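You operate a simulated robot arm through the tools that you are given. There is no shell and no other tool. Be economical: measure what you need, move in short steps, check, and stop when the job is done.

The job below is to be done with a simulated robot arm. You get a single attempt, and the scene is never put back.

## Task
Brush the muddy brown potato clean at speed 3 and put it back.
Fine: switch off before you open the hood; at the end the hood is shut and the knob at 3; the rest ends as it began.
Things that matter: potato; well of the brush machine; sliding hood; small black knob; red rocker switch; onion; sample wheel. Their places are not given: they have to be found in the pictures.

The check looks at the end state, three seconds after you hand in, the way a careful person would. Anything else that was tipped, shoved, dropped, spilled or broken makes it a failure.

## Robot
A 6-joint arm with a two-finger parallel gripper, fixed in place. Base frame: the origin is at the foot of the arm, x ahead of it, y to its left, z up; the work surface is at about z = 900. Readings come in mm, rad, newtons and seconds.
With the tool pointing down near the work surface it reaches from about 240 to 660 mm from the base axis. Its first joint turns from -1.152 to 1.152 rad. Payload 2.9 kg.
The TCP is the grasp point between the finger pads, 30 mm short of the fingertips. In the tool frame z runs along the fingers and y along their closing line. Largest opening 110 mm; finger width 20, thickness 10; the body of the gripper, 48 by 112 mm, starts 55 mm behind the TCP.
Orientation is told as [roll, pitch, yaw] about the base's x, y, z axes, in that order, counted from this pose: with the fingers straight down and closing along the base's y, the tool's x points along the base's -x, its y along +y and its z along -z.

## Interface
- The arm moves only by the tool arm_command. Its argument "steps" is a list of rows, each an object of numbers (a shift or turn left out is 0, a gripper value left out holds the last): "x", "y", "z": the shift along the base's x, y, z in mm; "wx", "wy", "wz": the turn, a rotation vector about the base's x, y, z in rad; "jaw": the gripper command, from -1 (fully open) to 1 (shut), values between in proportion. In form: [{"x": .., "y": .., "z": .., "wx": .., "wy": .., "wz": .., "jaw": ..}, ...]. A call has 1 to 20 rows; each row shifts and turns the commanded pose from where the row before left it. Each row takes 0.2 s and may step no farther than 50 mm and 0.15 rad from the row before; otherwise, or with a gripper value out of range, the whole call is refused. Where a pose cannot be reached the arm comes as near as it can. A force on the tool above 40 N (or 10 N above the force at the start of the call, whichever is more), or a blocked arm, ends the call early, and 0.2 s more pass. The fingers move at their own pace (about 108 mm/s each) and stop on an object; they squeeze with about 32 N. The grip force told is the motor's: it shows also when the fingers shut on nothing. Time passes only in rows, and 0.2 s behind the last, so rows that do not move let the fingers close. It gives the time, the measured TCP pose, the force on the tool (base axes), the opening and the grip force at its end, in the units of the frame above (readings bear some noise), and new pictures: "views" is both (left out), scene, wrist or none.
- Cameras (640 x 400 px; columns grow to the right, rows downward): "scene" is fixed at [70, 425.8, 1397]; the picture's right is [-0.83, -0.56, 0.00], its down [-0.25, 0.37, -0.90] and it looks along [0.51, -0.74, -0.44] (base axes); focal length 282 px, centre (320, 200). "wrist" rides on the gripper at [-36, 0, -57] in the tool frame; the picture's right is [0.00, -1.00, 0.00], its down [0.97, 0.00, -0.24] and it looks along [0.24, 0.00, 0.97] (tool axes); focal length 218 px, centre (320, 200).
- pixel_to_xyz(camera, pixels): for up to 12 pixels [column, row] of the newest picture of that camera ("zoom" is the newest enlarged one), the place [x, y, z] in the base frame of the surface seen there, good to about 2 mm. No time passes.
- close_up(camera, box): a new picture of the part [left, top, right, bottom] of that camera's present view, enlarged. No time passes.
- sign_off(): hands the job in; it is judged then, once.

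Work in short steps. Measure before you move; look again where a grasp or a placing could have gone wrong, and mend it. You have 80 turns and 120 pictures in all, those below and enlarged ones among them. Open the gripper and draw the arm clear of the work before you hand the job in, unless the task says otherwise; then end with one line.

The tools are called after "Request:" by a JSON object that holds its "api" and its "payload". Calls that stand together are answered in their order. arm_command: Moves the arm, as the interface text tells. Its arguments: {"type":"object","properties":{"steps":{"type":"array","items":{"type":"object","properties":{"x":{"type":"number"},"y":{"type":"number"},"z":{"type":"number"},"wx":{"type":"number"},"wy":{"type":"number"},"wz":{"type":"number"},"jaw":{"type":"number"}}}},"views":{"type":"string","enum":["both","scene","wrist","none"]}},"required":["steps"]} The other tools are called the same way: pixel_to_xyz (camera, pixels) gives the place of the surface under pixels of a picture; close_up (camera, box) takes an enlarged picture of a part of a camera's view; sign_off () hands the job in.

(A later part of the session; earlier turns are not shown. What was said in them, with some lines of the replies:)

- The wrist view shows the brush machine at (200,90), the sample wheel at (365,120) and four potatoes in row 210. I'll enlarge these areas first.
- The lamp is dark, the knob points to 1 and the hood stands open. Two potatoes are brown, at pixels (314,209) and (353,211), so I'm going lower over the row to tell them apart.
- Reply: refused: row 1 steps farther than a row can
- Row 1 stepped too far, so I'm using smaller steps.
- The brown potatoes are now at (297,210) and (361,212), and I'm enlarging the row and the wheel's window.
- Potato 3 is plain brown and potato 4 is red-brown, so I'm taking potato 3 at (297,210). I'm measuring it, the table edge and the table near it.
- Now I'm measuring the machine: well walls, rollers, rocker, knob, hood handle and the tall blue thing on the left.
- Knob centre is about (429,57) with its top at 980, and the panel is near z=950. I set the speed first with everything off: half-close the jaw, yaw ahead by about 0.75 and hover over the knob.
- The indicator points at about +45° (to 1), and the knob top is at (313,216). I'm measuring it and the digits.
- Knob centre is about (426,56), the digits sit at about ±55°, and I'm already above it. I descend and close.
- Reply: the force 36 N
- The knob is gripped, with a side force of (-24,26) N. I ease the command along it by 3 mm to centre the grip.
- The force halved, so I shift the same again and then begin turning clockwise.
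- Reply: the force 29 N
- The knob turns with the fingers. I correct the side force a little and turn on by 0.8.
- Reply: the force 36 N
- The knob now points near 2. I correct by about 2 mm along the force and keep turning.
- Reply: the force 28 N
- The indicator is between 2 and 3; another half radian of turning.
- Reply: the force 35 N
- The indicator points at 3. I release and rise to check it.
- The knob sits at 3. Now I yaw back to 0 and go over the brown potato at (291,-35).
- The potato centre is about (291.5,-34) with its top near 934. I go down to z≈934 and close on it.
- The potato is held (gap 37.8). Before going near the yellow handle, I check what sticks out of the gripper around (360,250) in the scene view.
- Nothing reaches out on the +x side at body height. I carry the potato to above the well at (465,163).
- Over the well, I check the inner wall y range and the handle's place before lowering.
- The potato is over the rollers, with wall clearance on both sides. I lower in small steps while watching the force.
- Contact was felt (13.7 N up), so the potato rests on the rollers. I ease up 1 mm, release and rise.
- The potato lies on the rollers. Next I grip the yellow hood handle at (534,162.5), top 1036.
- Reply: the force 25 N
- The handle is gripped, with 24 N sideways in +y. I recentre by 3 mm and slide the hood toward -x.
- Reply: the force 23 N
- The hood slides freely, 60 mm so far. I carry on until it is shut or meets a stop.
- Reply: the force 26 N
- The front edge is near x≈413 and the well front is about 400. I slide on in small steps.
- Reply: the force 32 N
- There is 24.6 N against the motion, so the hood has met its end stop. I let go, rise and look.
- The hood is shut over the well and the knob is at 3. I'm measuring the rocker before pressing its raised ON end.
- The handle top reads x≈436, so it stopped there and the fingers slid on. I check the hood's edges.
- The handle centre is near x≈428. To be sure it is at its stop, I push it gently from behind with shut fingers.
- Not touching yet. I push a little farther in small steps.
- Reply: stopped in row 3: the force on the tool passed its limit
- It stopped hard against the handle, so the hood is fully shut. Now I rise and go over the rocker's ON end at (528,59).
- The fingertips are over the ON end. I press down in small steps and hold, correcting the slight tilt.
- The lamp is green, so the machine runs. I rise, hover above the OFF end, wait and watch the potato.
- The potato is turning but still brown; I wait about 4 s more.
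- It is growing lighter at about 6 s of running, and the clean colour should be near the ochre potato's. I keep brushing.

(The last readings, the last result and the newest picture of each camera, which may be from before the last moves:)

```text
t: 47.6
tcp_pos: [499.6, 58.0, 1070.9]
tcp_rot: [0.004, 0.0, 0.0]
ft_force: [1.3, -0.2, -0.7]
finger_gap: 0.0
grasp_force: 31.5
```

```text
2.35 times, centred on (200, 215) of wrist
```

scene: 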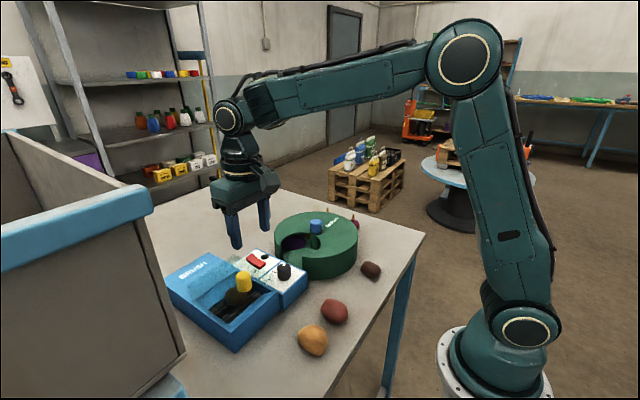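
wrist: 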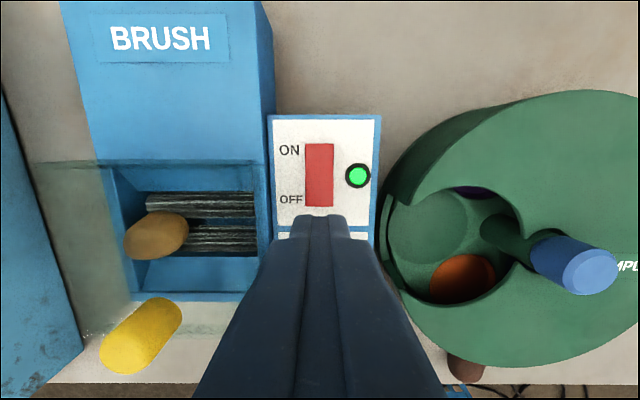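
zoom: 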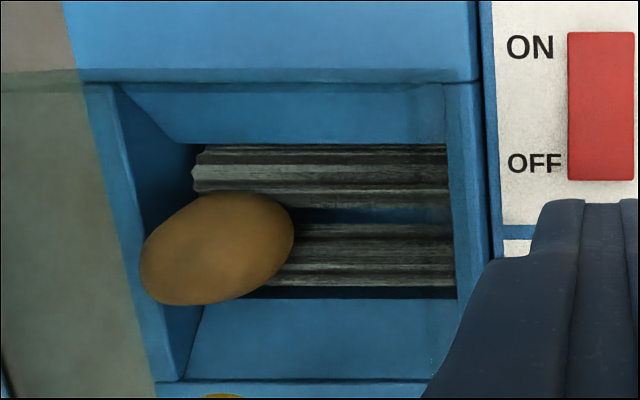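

The change is slight now; I give it 4 s more and compare.

Request:
{"api": "arm_command", "payload": {"steps": [{}, {}, {}, {}, {}, {}, {}, {}, {}, {}, {}, {}, {}, {}, {}, {}, {}, {}, {}, {}], "views": "none"}}

Request:
{"api": "close_up", "payload": {"camera": "wrist", "box": [100, 130, 300, 300]}}

```text
t: 51.8
tcp_pos: [499.5, 58.7, 1071.5]
tcp_rot: [0.002, 0.0, 0.001]
ft_force: [0.6, 0.3, 0.3]
finger_gap: 0.1
grasp_force: 32.0
```

```text
2.35 times, centred on (200, 215) of wrist
```

zoom: 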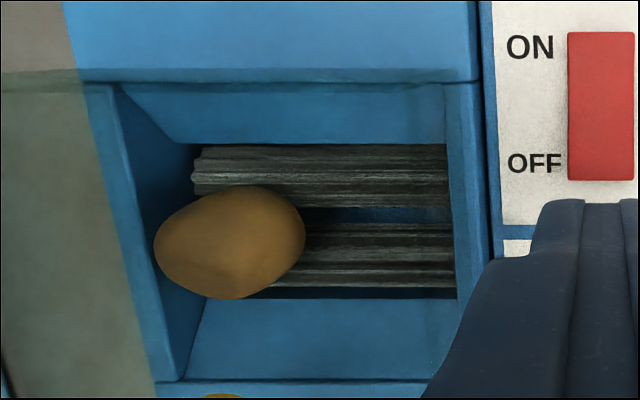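

The colour has settled (ochre through the tint). Now I press the OFF end at x≈493.

Request:
{"api": "arm_command", "payload": {"steps": [{"x": -6, "z": -35}, {"z": -25}, {"z": -6}, {"z": -5}, {"z": -4}, {"z": -3}, {"z": -2}, {}], "views": "wrist"}}

```text
t: 53.6
tcp_pos: [494.0, 59.0, 990.5]
tcp_rot: [0.003, -0.001, -0.001]
ft_force: [-0.1, -0.2, 0.6]
finger_gap: 0.0
grasp_force: 32.0
```

wrist: 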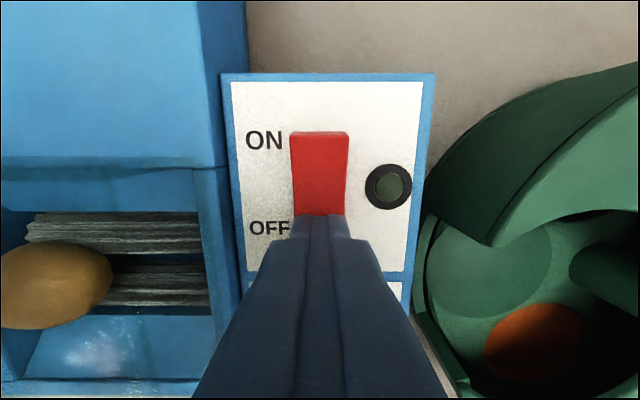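

The lamp is dark, so it is off. I rise and move toward the hood handle, opening the jaw halfway.

Request:
{"api": "arm_command", "payload": {"steps": [{"z": 40}, {"z": 45}, {"x": -20, "y": 35, "z": 15, "jaw": -0.1}, {"x": -20, "y": 35}, {"x": -20, "y": 35}, {}], "views": "wrist"}}

```text
t: 55.0
tcp_pos: [433.7, 162.3, 1088.8]
tcp_rot: [0.004, 0.0, -0.001]
ft_force: [0.6, -0.9, -0.5]
finger_gap: 60.5
grasp_force: 0.0
```

wrist: 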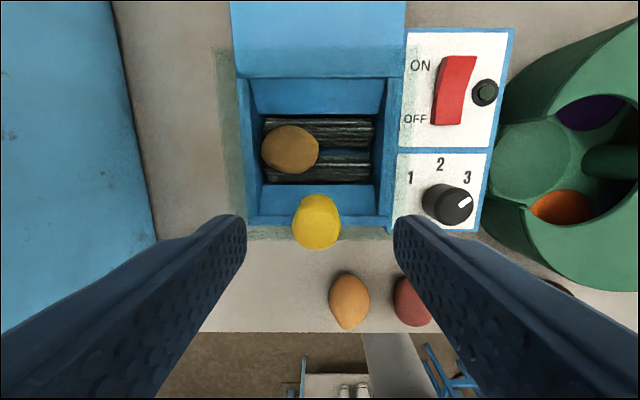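

Request:
{"api": "pixel_to_xyz", "payload": {"camera": "wrist", "pixels": [[316, 225], [296, 232], [337, 232], [316, 245], [318, 197], [316, 235], [290, 150]]}}

```text
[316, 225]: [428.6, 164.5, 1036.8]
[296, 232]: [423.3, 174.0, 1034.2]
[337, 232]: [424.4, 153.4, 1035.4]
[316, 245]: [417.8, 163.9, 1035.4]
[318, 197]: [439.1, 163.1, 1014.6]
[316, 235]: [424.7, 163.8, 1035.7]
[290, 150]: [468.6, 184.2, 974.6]
```

The handle centre is (425,164). I descend and grip it.

Request:
{"api": "arm_command", "payload": {"steps": [{"x": -8, "y": 2, "z": -25}, {"z": -27}, {}, {"jaw": 1}, {}, {}], "views": "none"}}

```text
t: 56.4
tcp_pos: [426.2, 164.9, 1039.1]
tcp_rot: [0.004, 0.002, 0.0]
ft_force: [-0.1, 13.4, -4.6]
finger_gap: 27.5
grasp_force: 44.8
```

Gripped cleanly. I slide the hood open toward +x by about 100 mm, then check.

Request:
{"api": "arm_command", "payload": {"steps": [{"y": 1.5}, {"x": 10}, {"x": 12}, {"x": 12}, {"x": 12}, {"x": 12}, {"x": 12}, {"x": 12}, {"x": 12}, {"x": 6}, {}], "views": "none"}}

```text
t: 58.8
tcp_pos: [524.0, 165.4, 1039.0]
tcp_rot: [0.003, 0.004, -0.001]
ft_force: [-0.5, -16.7, -17.2]
finger_gap: 27.5
grasp_force: 44.8
```

Moved 98 mm with no resistance; a few more small steps to its old open place at about 535.

Request:
{"api": "arm_command", "payload": {"steps": [{"x": 5}, {"x": 4}, {"x": 3}, {}, {"jaw": -0.1}, {}, {"z": 40}, {"z": 30}, {"x": -50}, {"x": -20}, {}], "views": "both"}}

```text
t: 61.2
tcp_pos: [467.2, 167.1, 1109.4]
tcp_rot: [0.003, 0.0, -0.001]
ft_force: [-0.2, 1.0, 0.4]
finger_gap: 60.6
grasp_force: 0.1
```

scene: 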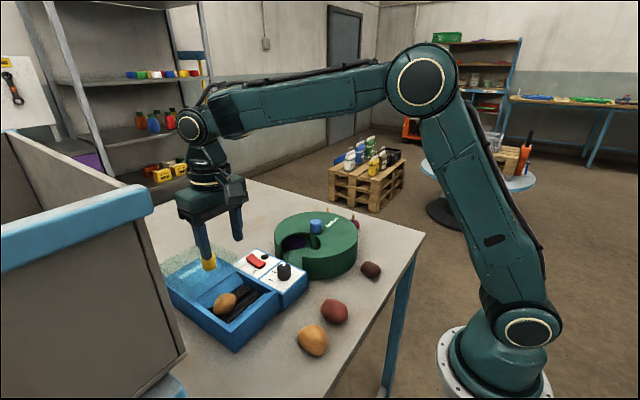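
wrist: 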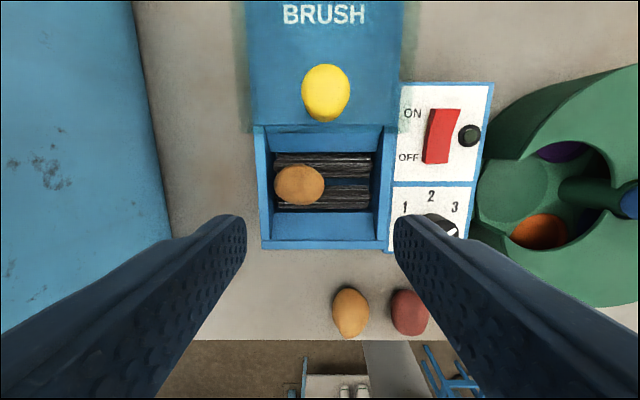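

The hood is open. I enlarge the potato at (299,184) to check cleanness and measure it.

Request:
{"api": "close_up", "payload": {"camera": "wrist", "box": [250, 140, 390, 250]}}

Request:
{"api": "pixel_to_xyz", "payload": {"camera": "wrist", "pixels": [[299, 184], [276, 182], [323, 186], [299, 166], [299, 203], [270, 184], [268, 215], [380, 184], [285, 172], [312, 198], [285, 198], [312, 172]]}}

```text
3.64 times, centred on (320, 195) of wrist
```

zoom: 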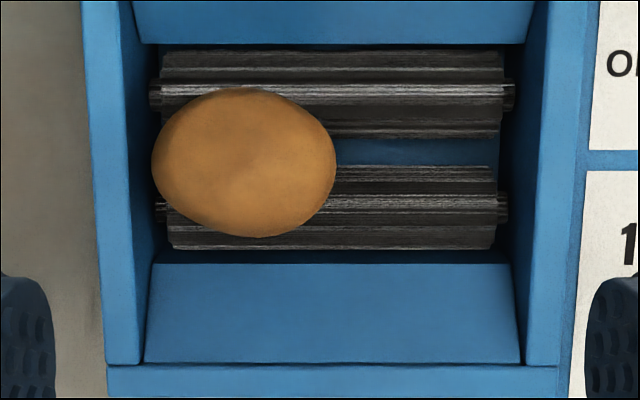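

```text
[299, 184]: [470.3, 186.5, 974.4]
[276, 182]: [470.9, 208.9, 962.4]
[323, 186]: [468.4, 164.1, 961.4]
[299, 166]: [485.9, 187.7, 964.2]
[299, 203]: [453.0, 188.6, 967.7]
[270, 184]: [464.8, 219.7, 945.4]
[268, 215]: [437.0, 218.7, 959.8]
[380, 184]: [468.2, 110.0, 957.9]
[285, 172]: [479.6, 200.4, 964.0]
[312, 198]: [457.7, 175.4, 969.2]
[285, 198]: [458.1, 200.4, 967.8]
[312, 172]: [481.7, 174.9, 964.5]
```

It is clean, lying along y at (469,187), about 38 mm wide in x, with its top at 974. Gripping it straight along x would put the gripper body near the yellow handle, so I yaw to about -1.25 and hover.

Request:
{"api": "arm_command", "payload": {"steps": [{"x": 1.5, "y": 4, "wz": -0.139, "jaw": 0.09}, {"y": 4, "wz": -0.139}, {"y": 4, "wz": -0.139}, {"y": 4, "wz": -0.139}, {"y": 4, "wz": -0.139}, {"wz": -0.139}, {"wz": -0.139}, {"wz": -0.139}, {"wz": -0.139}, {"z": -40}, {}], "views": "both"}}

```text
t: 63.6
tcp_pos: [468.4, 186.6, 1069.0]
tcp_rot: [0.002, 0.0, -1.251]
ft_force: [1.0, -0.4, -0.3]
finger_gap: 50.1
grasp_force: 0.0
```

scene: 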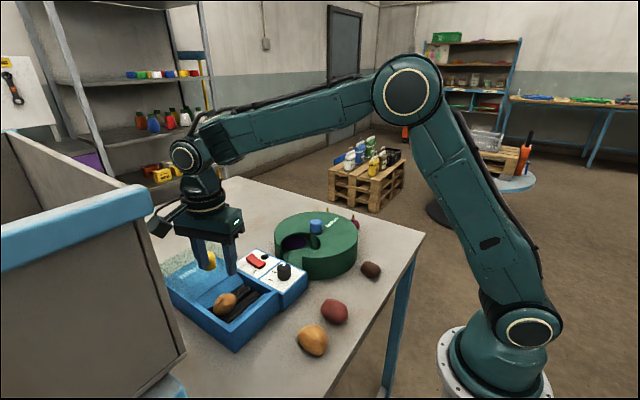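
wrist: 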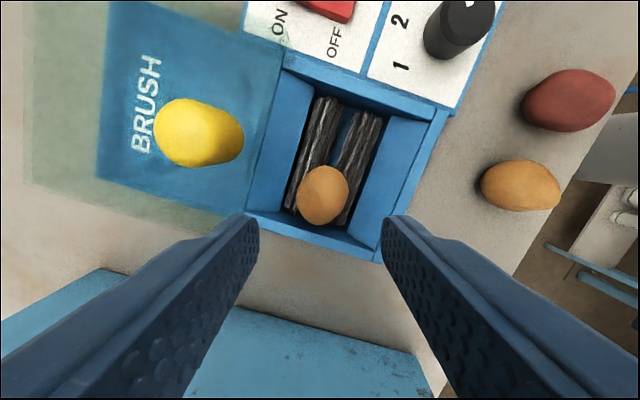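

The potato's long axis stands nearly upright in this view, which suits the grasp. I descend partway and look.

Request:
{"api": "arm_command", "payload": {"steps": [{"z": -40}, {"z": -25}, {}], "views": "both"}}

Request:
{"api": "close_up", "payload": {"camera": "scene", "box": [140, 180, 310, 350]}}

```text
t: 64.4
tcp_pos: [468.7, 186.2, 1002.8]
tcp_rot: [0.005, 0.0, -1.249]
ft_force: [0.3, 0.1, 0.4]
finger_gap: 50.1
grasp_force: 0.0
```

scene: 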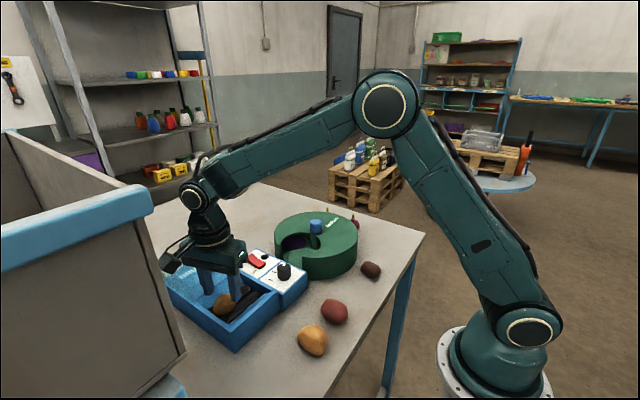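
wrist: 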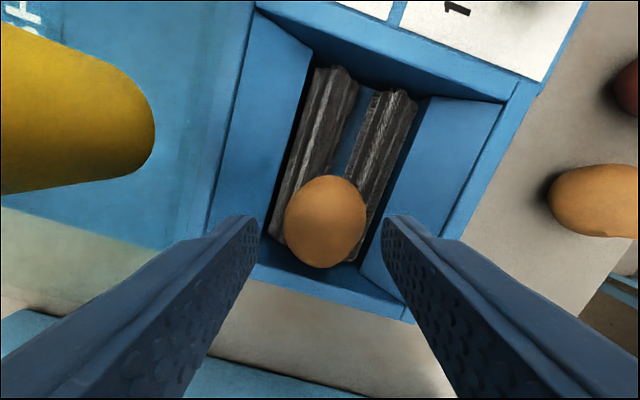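

```text
2.35 times, centred on (225, 265) of scene
```

zoom: 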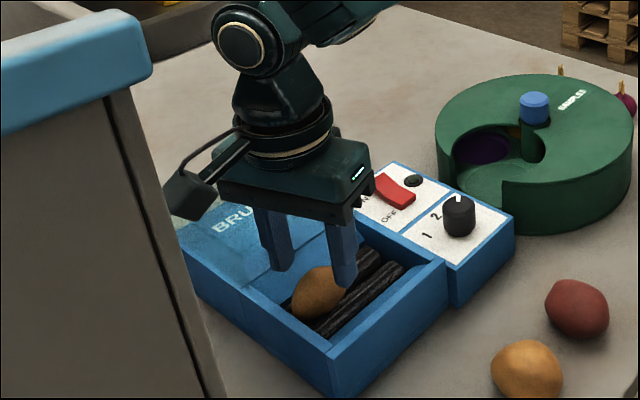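

There is clearance around the fingers. I lower to TCP≈980 and close.

Request:
{"api": "arm_command", "payload": {"steps": [{"z": -12}, {"z": -8}, {"z": -4}, {}, {"jaw": 1}, {}, {}], "views": "wrist"}}

```text
t: 66.0
tcp_pos: [468.2, 187.7, 978.7]
tcp_rot: [0.003, 0.0, -1.25]
ft_force: [-0.8, -0.3, 0.7]
finger_gap: 39.2
grasp_force: 32.4
```

wrist: 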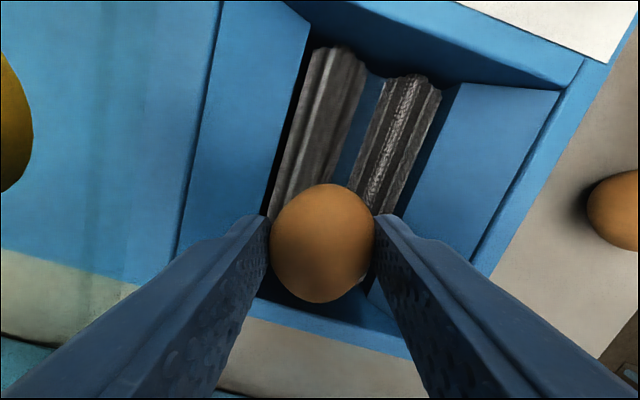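

The potato is gripped (gap 39). I lift straight up and check that it stays.

Request:
{"api": "arm_command", "payload": {"steps": [{"z": 20}, {"z": 35}, {"z": 40}, {"z": 40}, {}], "views": "wrist"}}

```text
t: 67.2
tcp_pos: [468.5, 187.0, 1114.9]
tcp_rot: [0.001, -0.001, -1.25]
ft_force: [0.2, 0.1, -0.7]
finger_gap: 39.3
grasp_force: 32.6
```

wrist: 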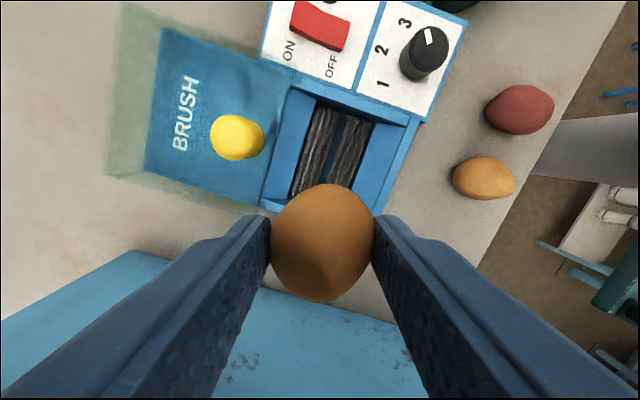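

It is held firmly. I carry it back to (292,-33.5), turning to yaw 0 on the way.

Request:
{"api": "arm_command", "payload": {"steps": [{"x": -19.6, "y": -24.5, "wz": 0.139}, {"x": -19.6, "y": -24.5, "wz": 0.139}, {"x": -19.6, "y": -24.5, "wz": 0.139}, {"x": -19.6, "y": -24.5, "wz": 0.139}, {"x": -19.6, "y": -24.5, "wz": 0.139}, {"x": -19.6, "y": -24.5, "wz": 0.139}, {"x": -19.6, "y": -24.5, "wz": 0.139}, {"x": -19.6, "y": -24.5, "wz": 0.139}, {"x": -19.6, "y": -24.5, "wz": 0.139}, {}, {"z": -45}, {"z": -45}, {"z": -45}, {"z": -25}, {}], "views": "both"}}

```text
t: 70.4
tcp_pos: [292.6, -33.8, 954.3]
tcp_rot: [0.004, 0.0, 0.0]
ft_force: [0.4, -0.2, -1.3]
finger_gap: 39.3
grasp_force: 32.2
```

scene: 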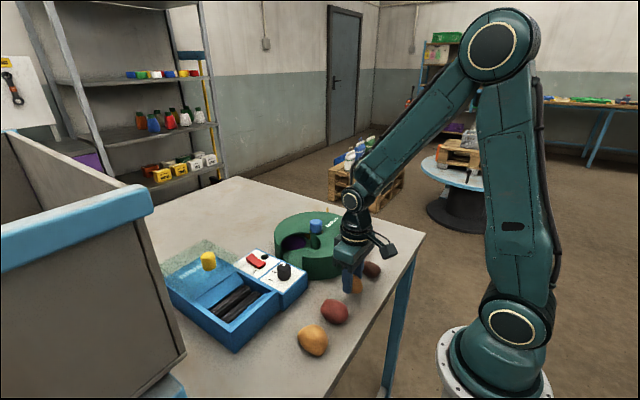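
wrist: 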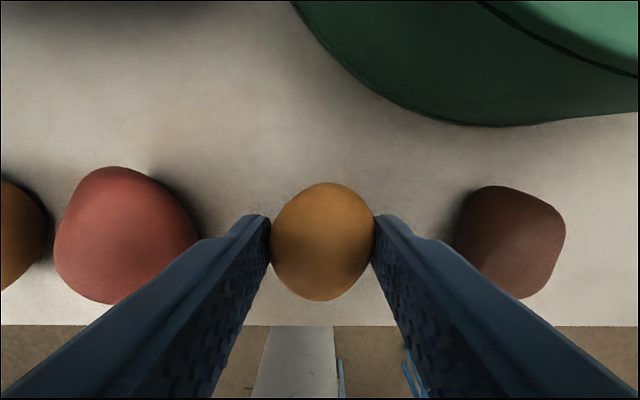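

The place is right, between the red and the dark potato. I lower gently to contact.

Request:
{"api": "arm_command", "payload": {"steps": [{"z": -5}, {"z": -3}, {"z": -2}, {"z": -2}, {}], "views": "none"}}

```text
t: 71.6
tcp_pos: [292.8, -34.7, 942.7]
tcp_rot: [0.003, 0.002, 0.002]
ft_force: [-0.9, -0.4, 0.0]
finger_gap: 39.1
grasp_force: 32.1
```

No contact yet at 942.7, so I lower a few mm more.

Request:
{"api": "arm_command", "payload": {"steps": [{"z": -1.5}, {"z": -1.5}, {"z": -1}, {}], "views": "none"}}

```text
t: 72.6
tcp_pos: [293.0, -35.0, 939.4]
tcp_rot: [0.001, -0.003, 0.0]
ft_force: [-3.9, -2.4, 25.3]
finger_gap: 39.1
grasp_force: 31.7
```

It touches (25 N). I ease up 1.5 mm, open slowly and rise.

Request:
{"api": "arm_command", "payload": {"steps": [{"z": 1.5}, {"jaw": 0.25}, {"jaw": 0.2}, {"jaw": 0.1}, {"jaw": 0}, {"z": 25}, {"z": 40}, {"z": 40}, {"z": 40}, {}], "views": "both"}}

```text
t: 74.8
tcp_pos: [292.0, -32.0, 1086.9]
tcp_rot: [0.004, 0.0, 0.0]
ft_force: [-0.5, -0.1, -0.3]
finger_gap: 55.1
grasp_force: 0.0
```

scene: 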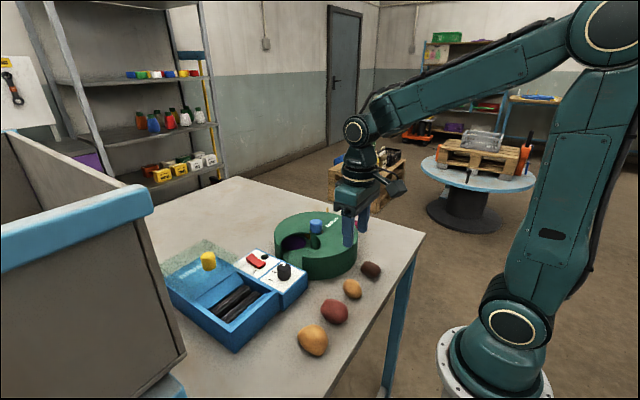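
wrist: 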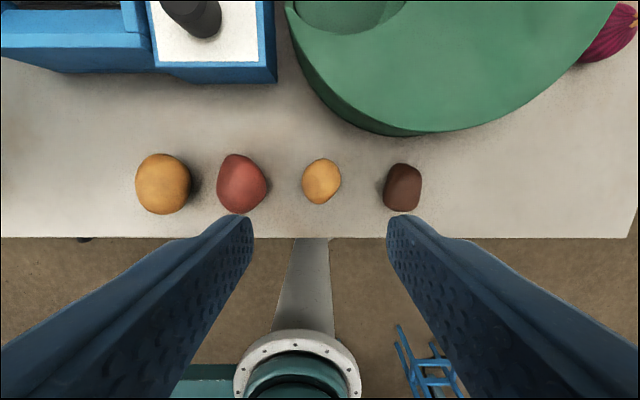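

Request:
{"api": "pixel_to_xyz", "payload": {"camera": "wrist", "pixels": [[321, 181], [304, 181], [338, 181], [321, 161], [321, 201]]}}

Request:
{"api": "close_up", "payload": {"camera": "wrist", "box": [270, 140, 370, 220]}}

```text
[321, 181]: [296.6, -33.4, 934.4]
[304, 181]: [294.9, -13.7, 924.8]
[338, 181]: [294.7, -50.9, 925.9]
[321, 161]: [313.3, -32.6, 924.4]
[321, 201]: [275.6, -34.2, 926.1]
```

```text
5.00 times, centred on (320, 180) of wrist
```

zoom: 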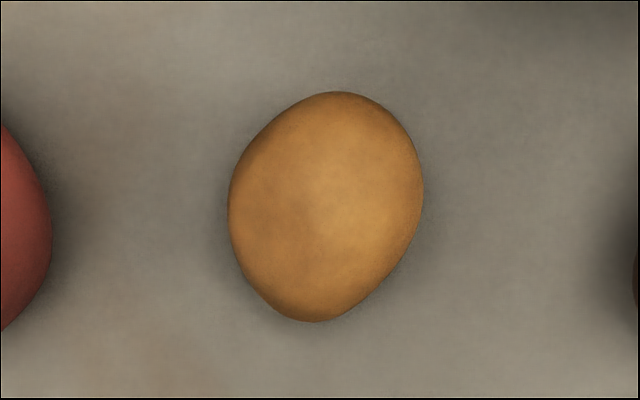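

The potato is clean and within 3 mm of its first place. Next I go to the hood handle at (535,165) to shut the hood.

Request:
{"api": "arm_command", "payload": {"steps": [{"y": 40, "z": 20}, {"x": 10, "y": 45}, {"x": 20, "y": 40}, {"x": 35, "y": 30}, {"x": 40, "y": 25}, {"x": 40, "y": 17}, {"x": 45}, {"x": 30}, {}], "views": "wrist"}}

Request:
{"api": "pixel_to_xyz", "payload": {"camera": "wrist", "pixels": [[320, 200], [320, 130]]}}

```text
t: 76.8
tcp_pos: [512.7, 163.2, 1104.1]
tcp_rot: [0.004, 0.002, 0.0]
ft_force: [-0.5, 0.1, -0.2]
finger_gap: 55.0
grasp_force: 0.0
```

wrist: 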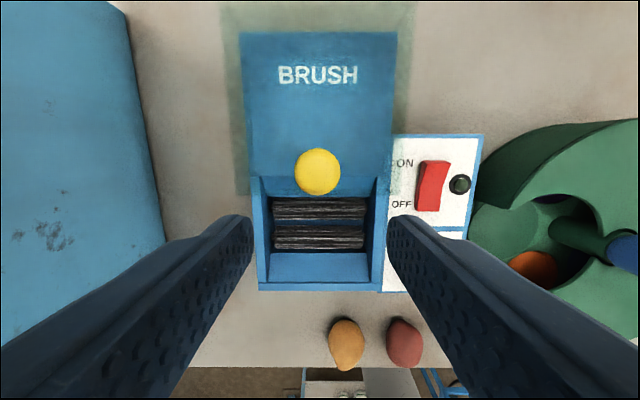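

```text
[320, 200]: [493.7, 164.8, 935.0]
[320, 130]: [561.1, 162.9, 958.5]
```

The handle is where I left it, at (317,172). I grip it and slide the hood toward -x.

Request:
{"api": "arm_command", "payload": {"steps": [{"x": 23, "y": 1.5, "z": -30}, {"z": -36}, {}, {"jaw": 1}, {}, {}, {"x": -10}, {"x": -12}, {"x": -12}, {"x": -12}, {"x": -12}, {"x": -12}, {"x": -12}, {"x": -12}, {}], "views": "none"}}

```text
t: 80.0
tcp_pos: [440.0, 164.9, 1038.9]
tcp_rot: [0.0, 0.003, 0.0]
ft_force: [-0.2, 9.4, -26.6]
finger_gap: 27.6
grasp_force: 44.7
```

Now at x=440, with the stop expected at about 425-427. The last stretch goes in small steps.

Request:
{"api": "arm_command", "payload": {"steps": [{"x": -5}, {"x": -4}, {"x": -3}, {"x": -2}, {"x": -2}, {}], "views": "none"}}

```text
t: 81.4
tcp_pos: [426.9, 165.1, 1039.3]
tcp_rot: [0.002, -0.003, 0.0]
ft_force: [12.5, 12.1, -24.4]
finger_gap: 27.4
grasp_force: 44.5
```

There is 12.5 N back in x at 426.9, which is the stop. I release, rise and draw clear to look everything over.

Request:
{"api": "arm_command", "payload": {"steps": [{"jaw": -0.1}, {}, {"z": 40}, {"z": 45}, {"z": 45}, {"x": -20, "y": -40}, {"x": -20, "y": -40, "z": 20}, {"y": -45}, {"y": -45, "z": 20, "jaw": -1}, {"y": -35, "z": 30}, {"z": 40}, {}], "views": "both"}}

Request:
{"api": "close_up", "payload": {"camera": "wrist", "box": [130, 0, 300, 170]}}

Request:
{"api": "close_up", "payload": {"camera": "scene", "box": [150, 190, 400, 370]}}

```text
t: 84.0
tcp_pos: [386.3, -42.5, 1280.1]
tcp_rot: [0.004, 0.0, 0.001]
ft_force: [-0.2, -0.1, -0.5]
finger_gap: 109.8
grasp_force: 0.1
```

scene: 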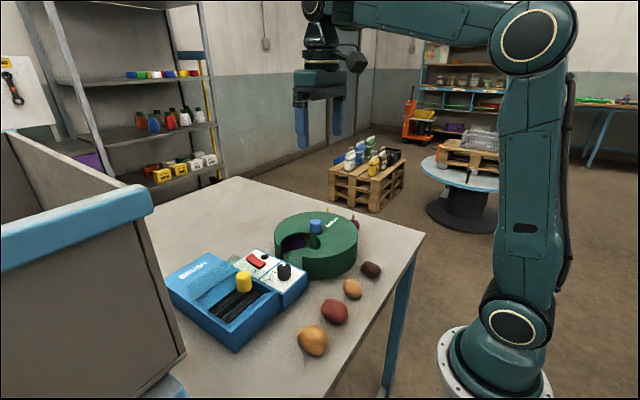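
wrist: 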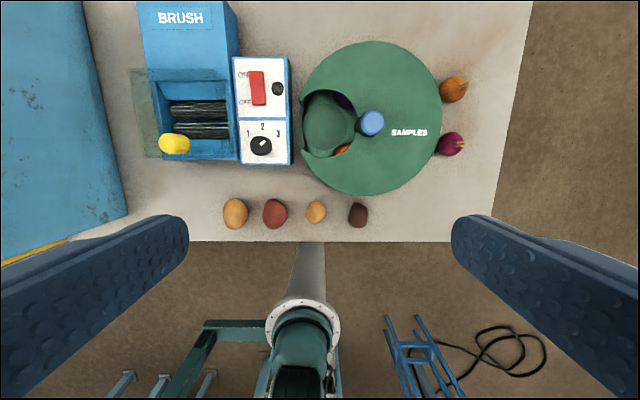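

```text
2.35 times, centred on (215, 85) of wrist
```

zoom: 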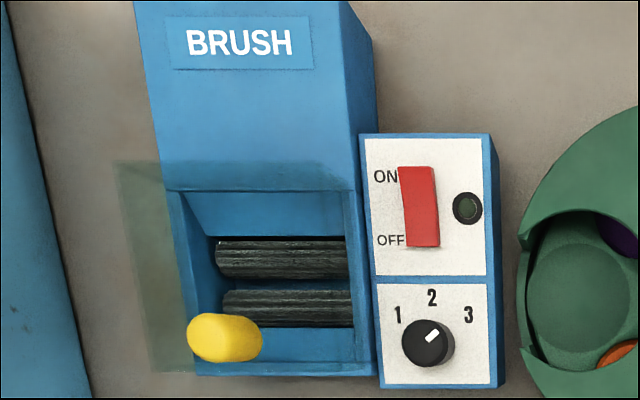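

```text
2.22 times, centred on (275, 280) of scene
```

zoom: 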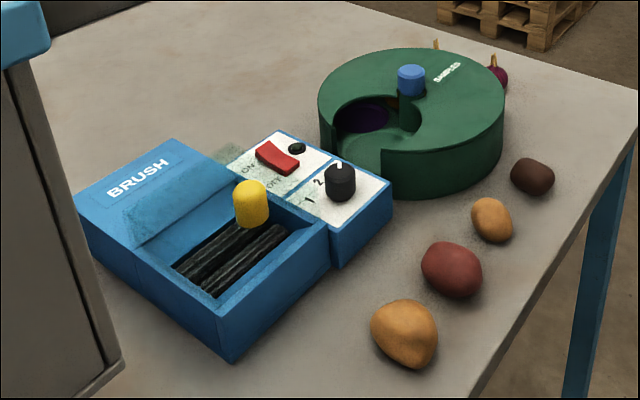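

All is in place with the lamp dark. One last check is the knob's angle against 3.

Request:
{"api": "close_up", "payload": {"camera": "wrist", "box": [240, 115, 290, 165]}}

```text
8.00 times, centred on (265, 140) of wrist
```

zoom: 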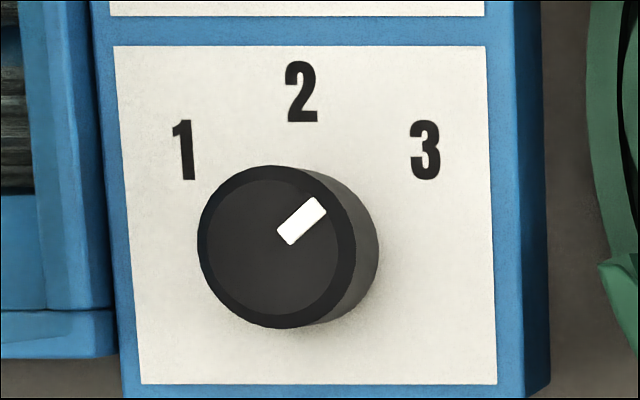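

The pointer sits at about 48°, on the 3 and mirroring its first position at 1. The hood is shut, the switch is off and the arm is clear, so I hand in.

Request:
{"api": "sign_off", "payload": {}}

```text
The job is handed in.
```

The brown potato was brushed clean at speed 3 and put back within about 3 mm of where it lay. I switched off before opening the hood; the hood is now shut, the knob is at 3, and nothing else was visibly moved.
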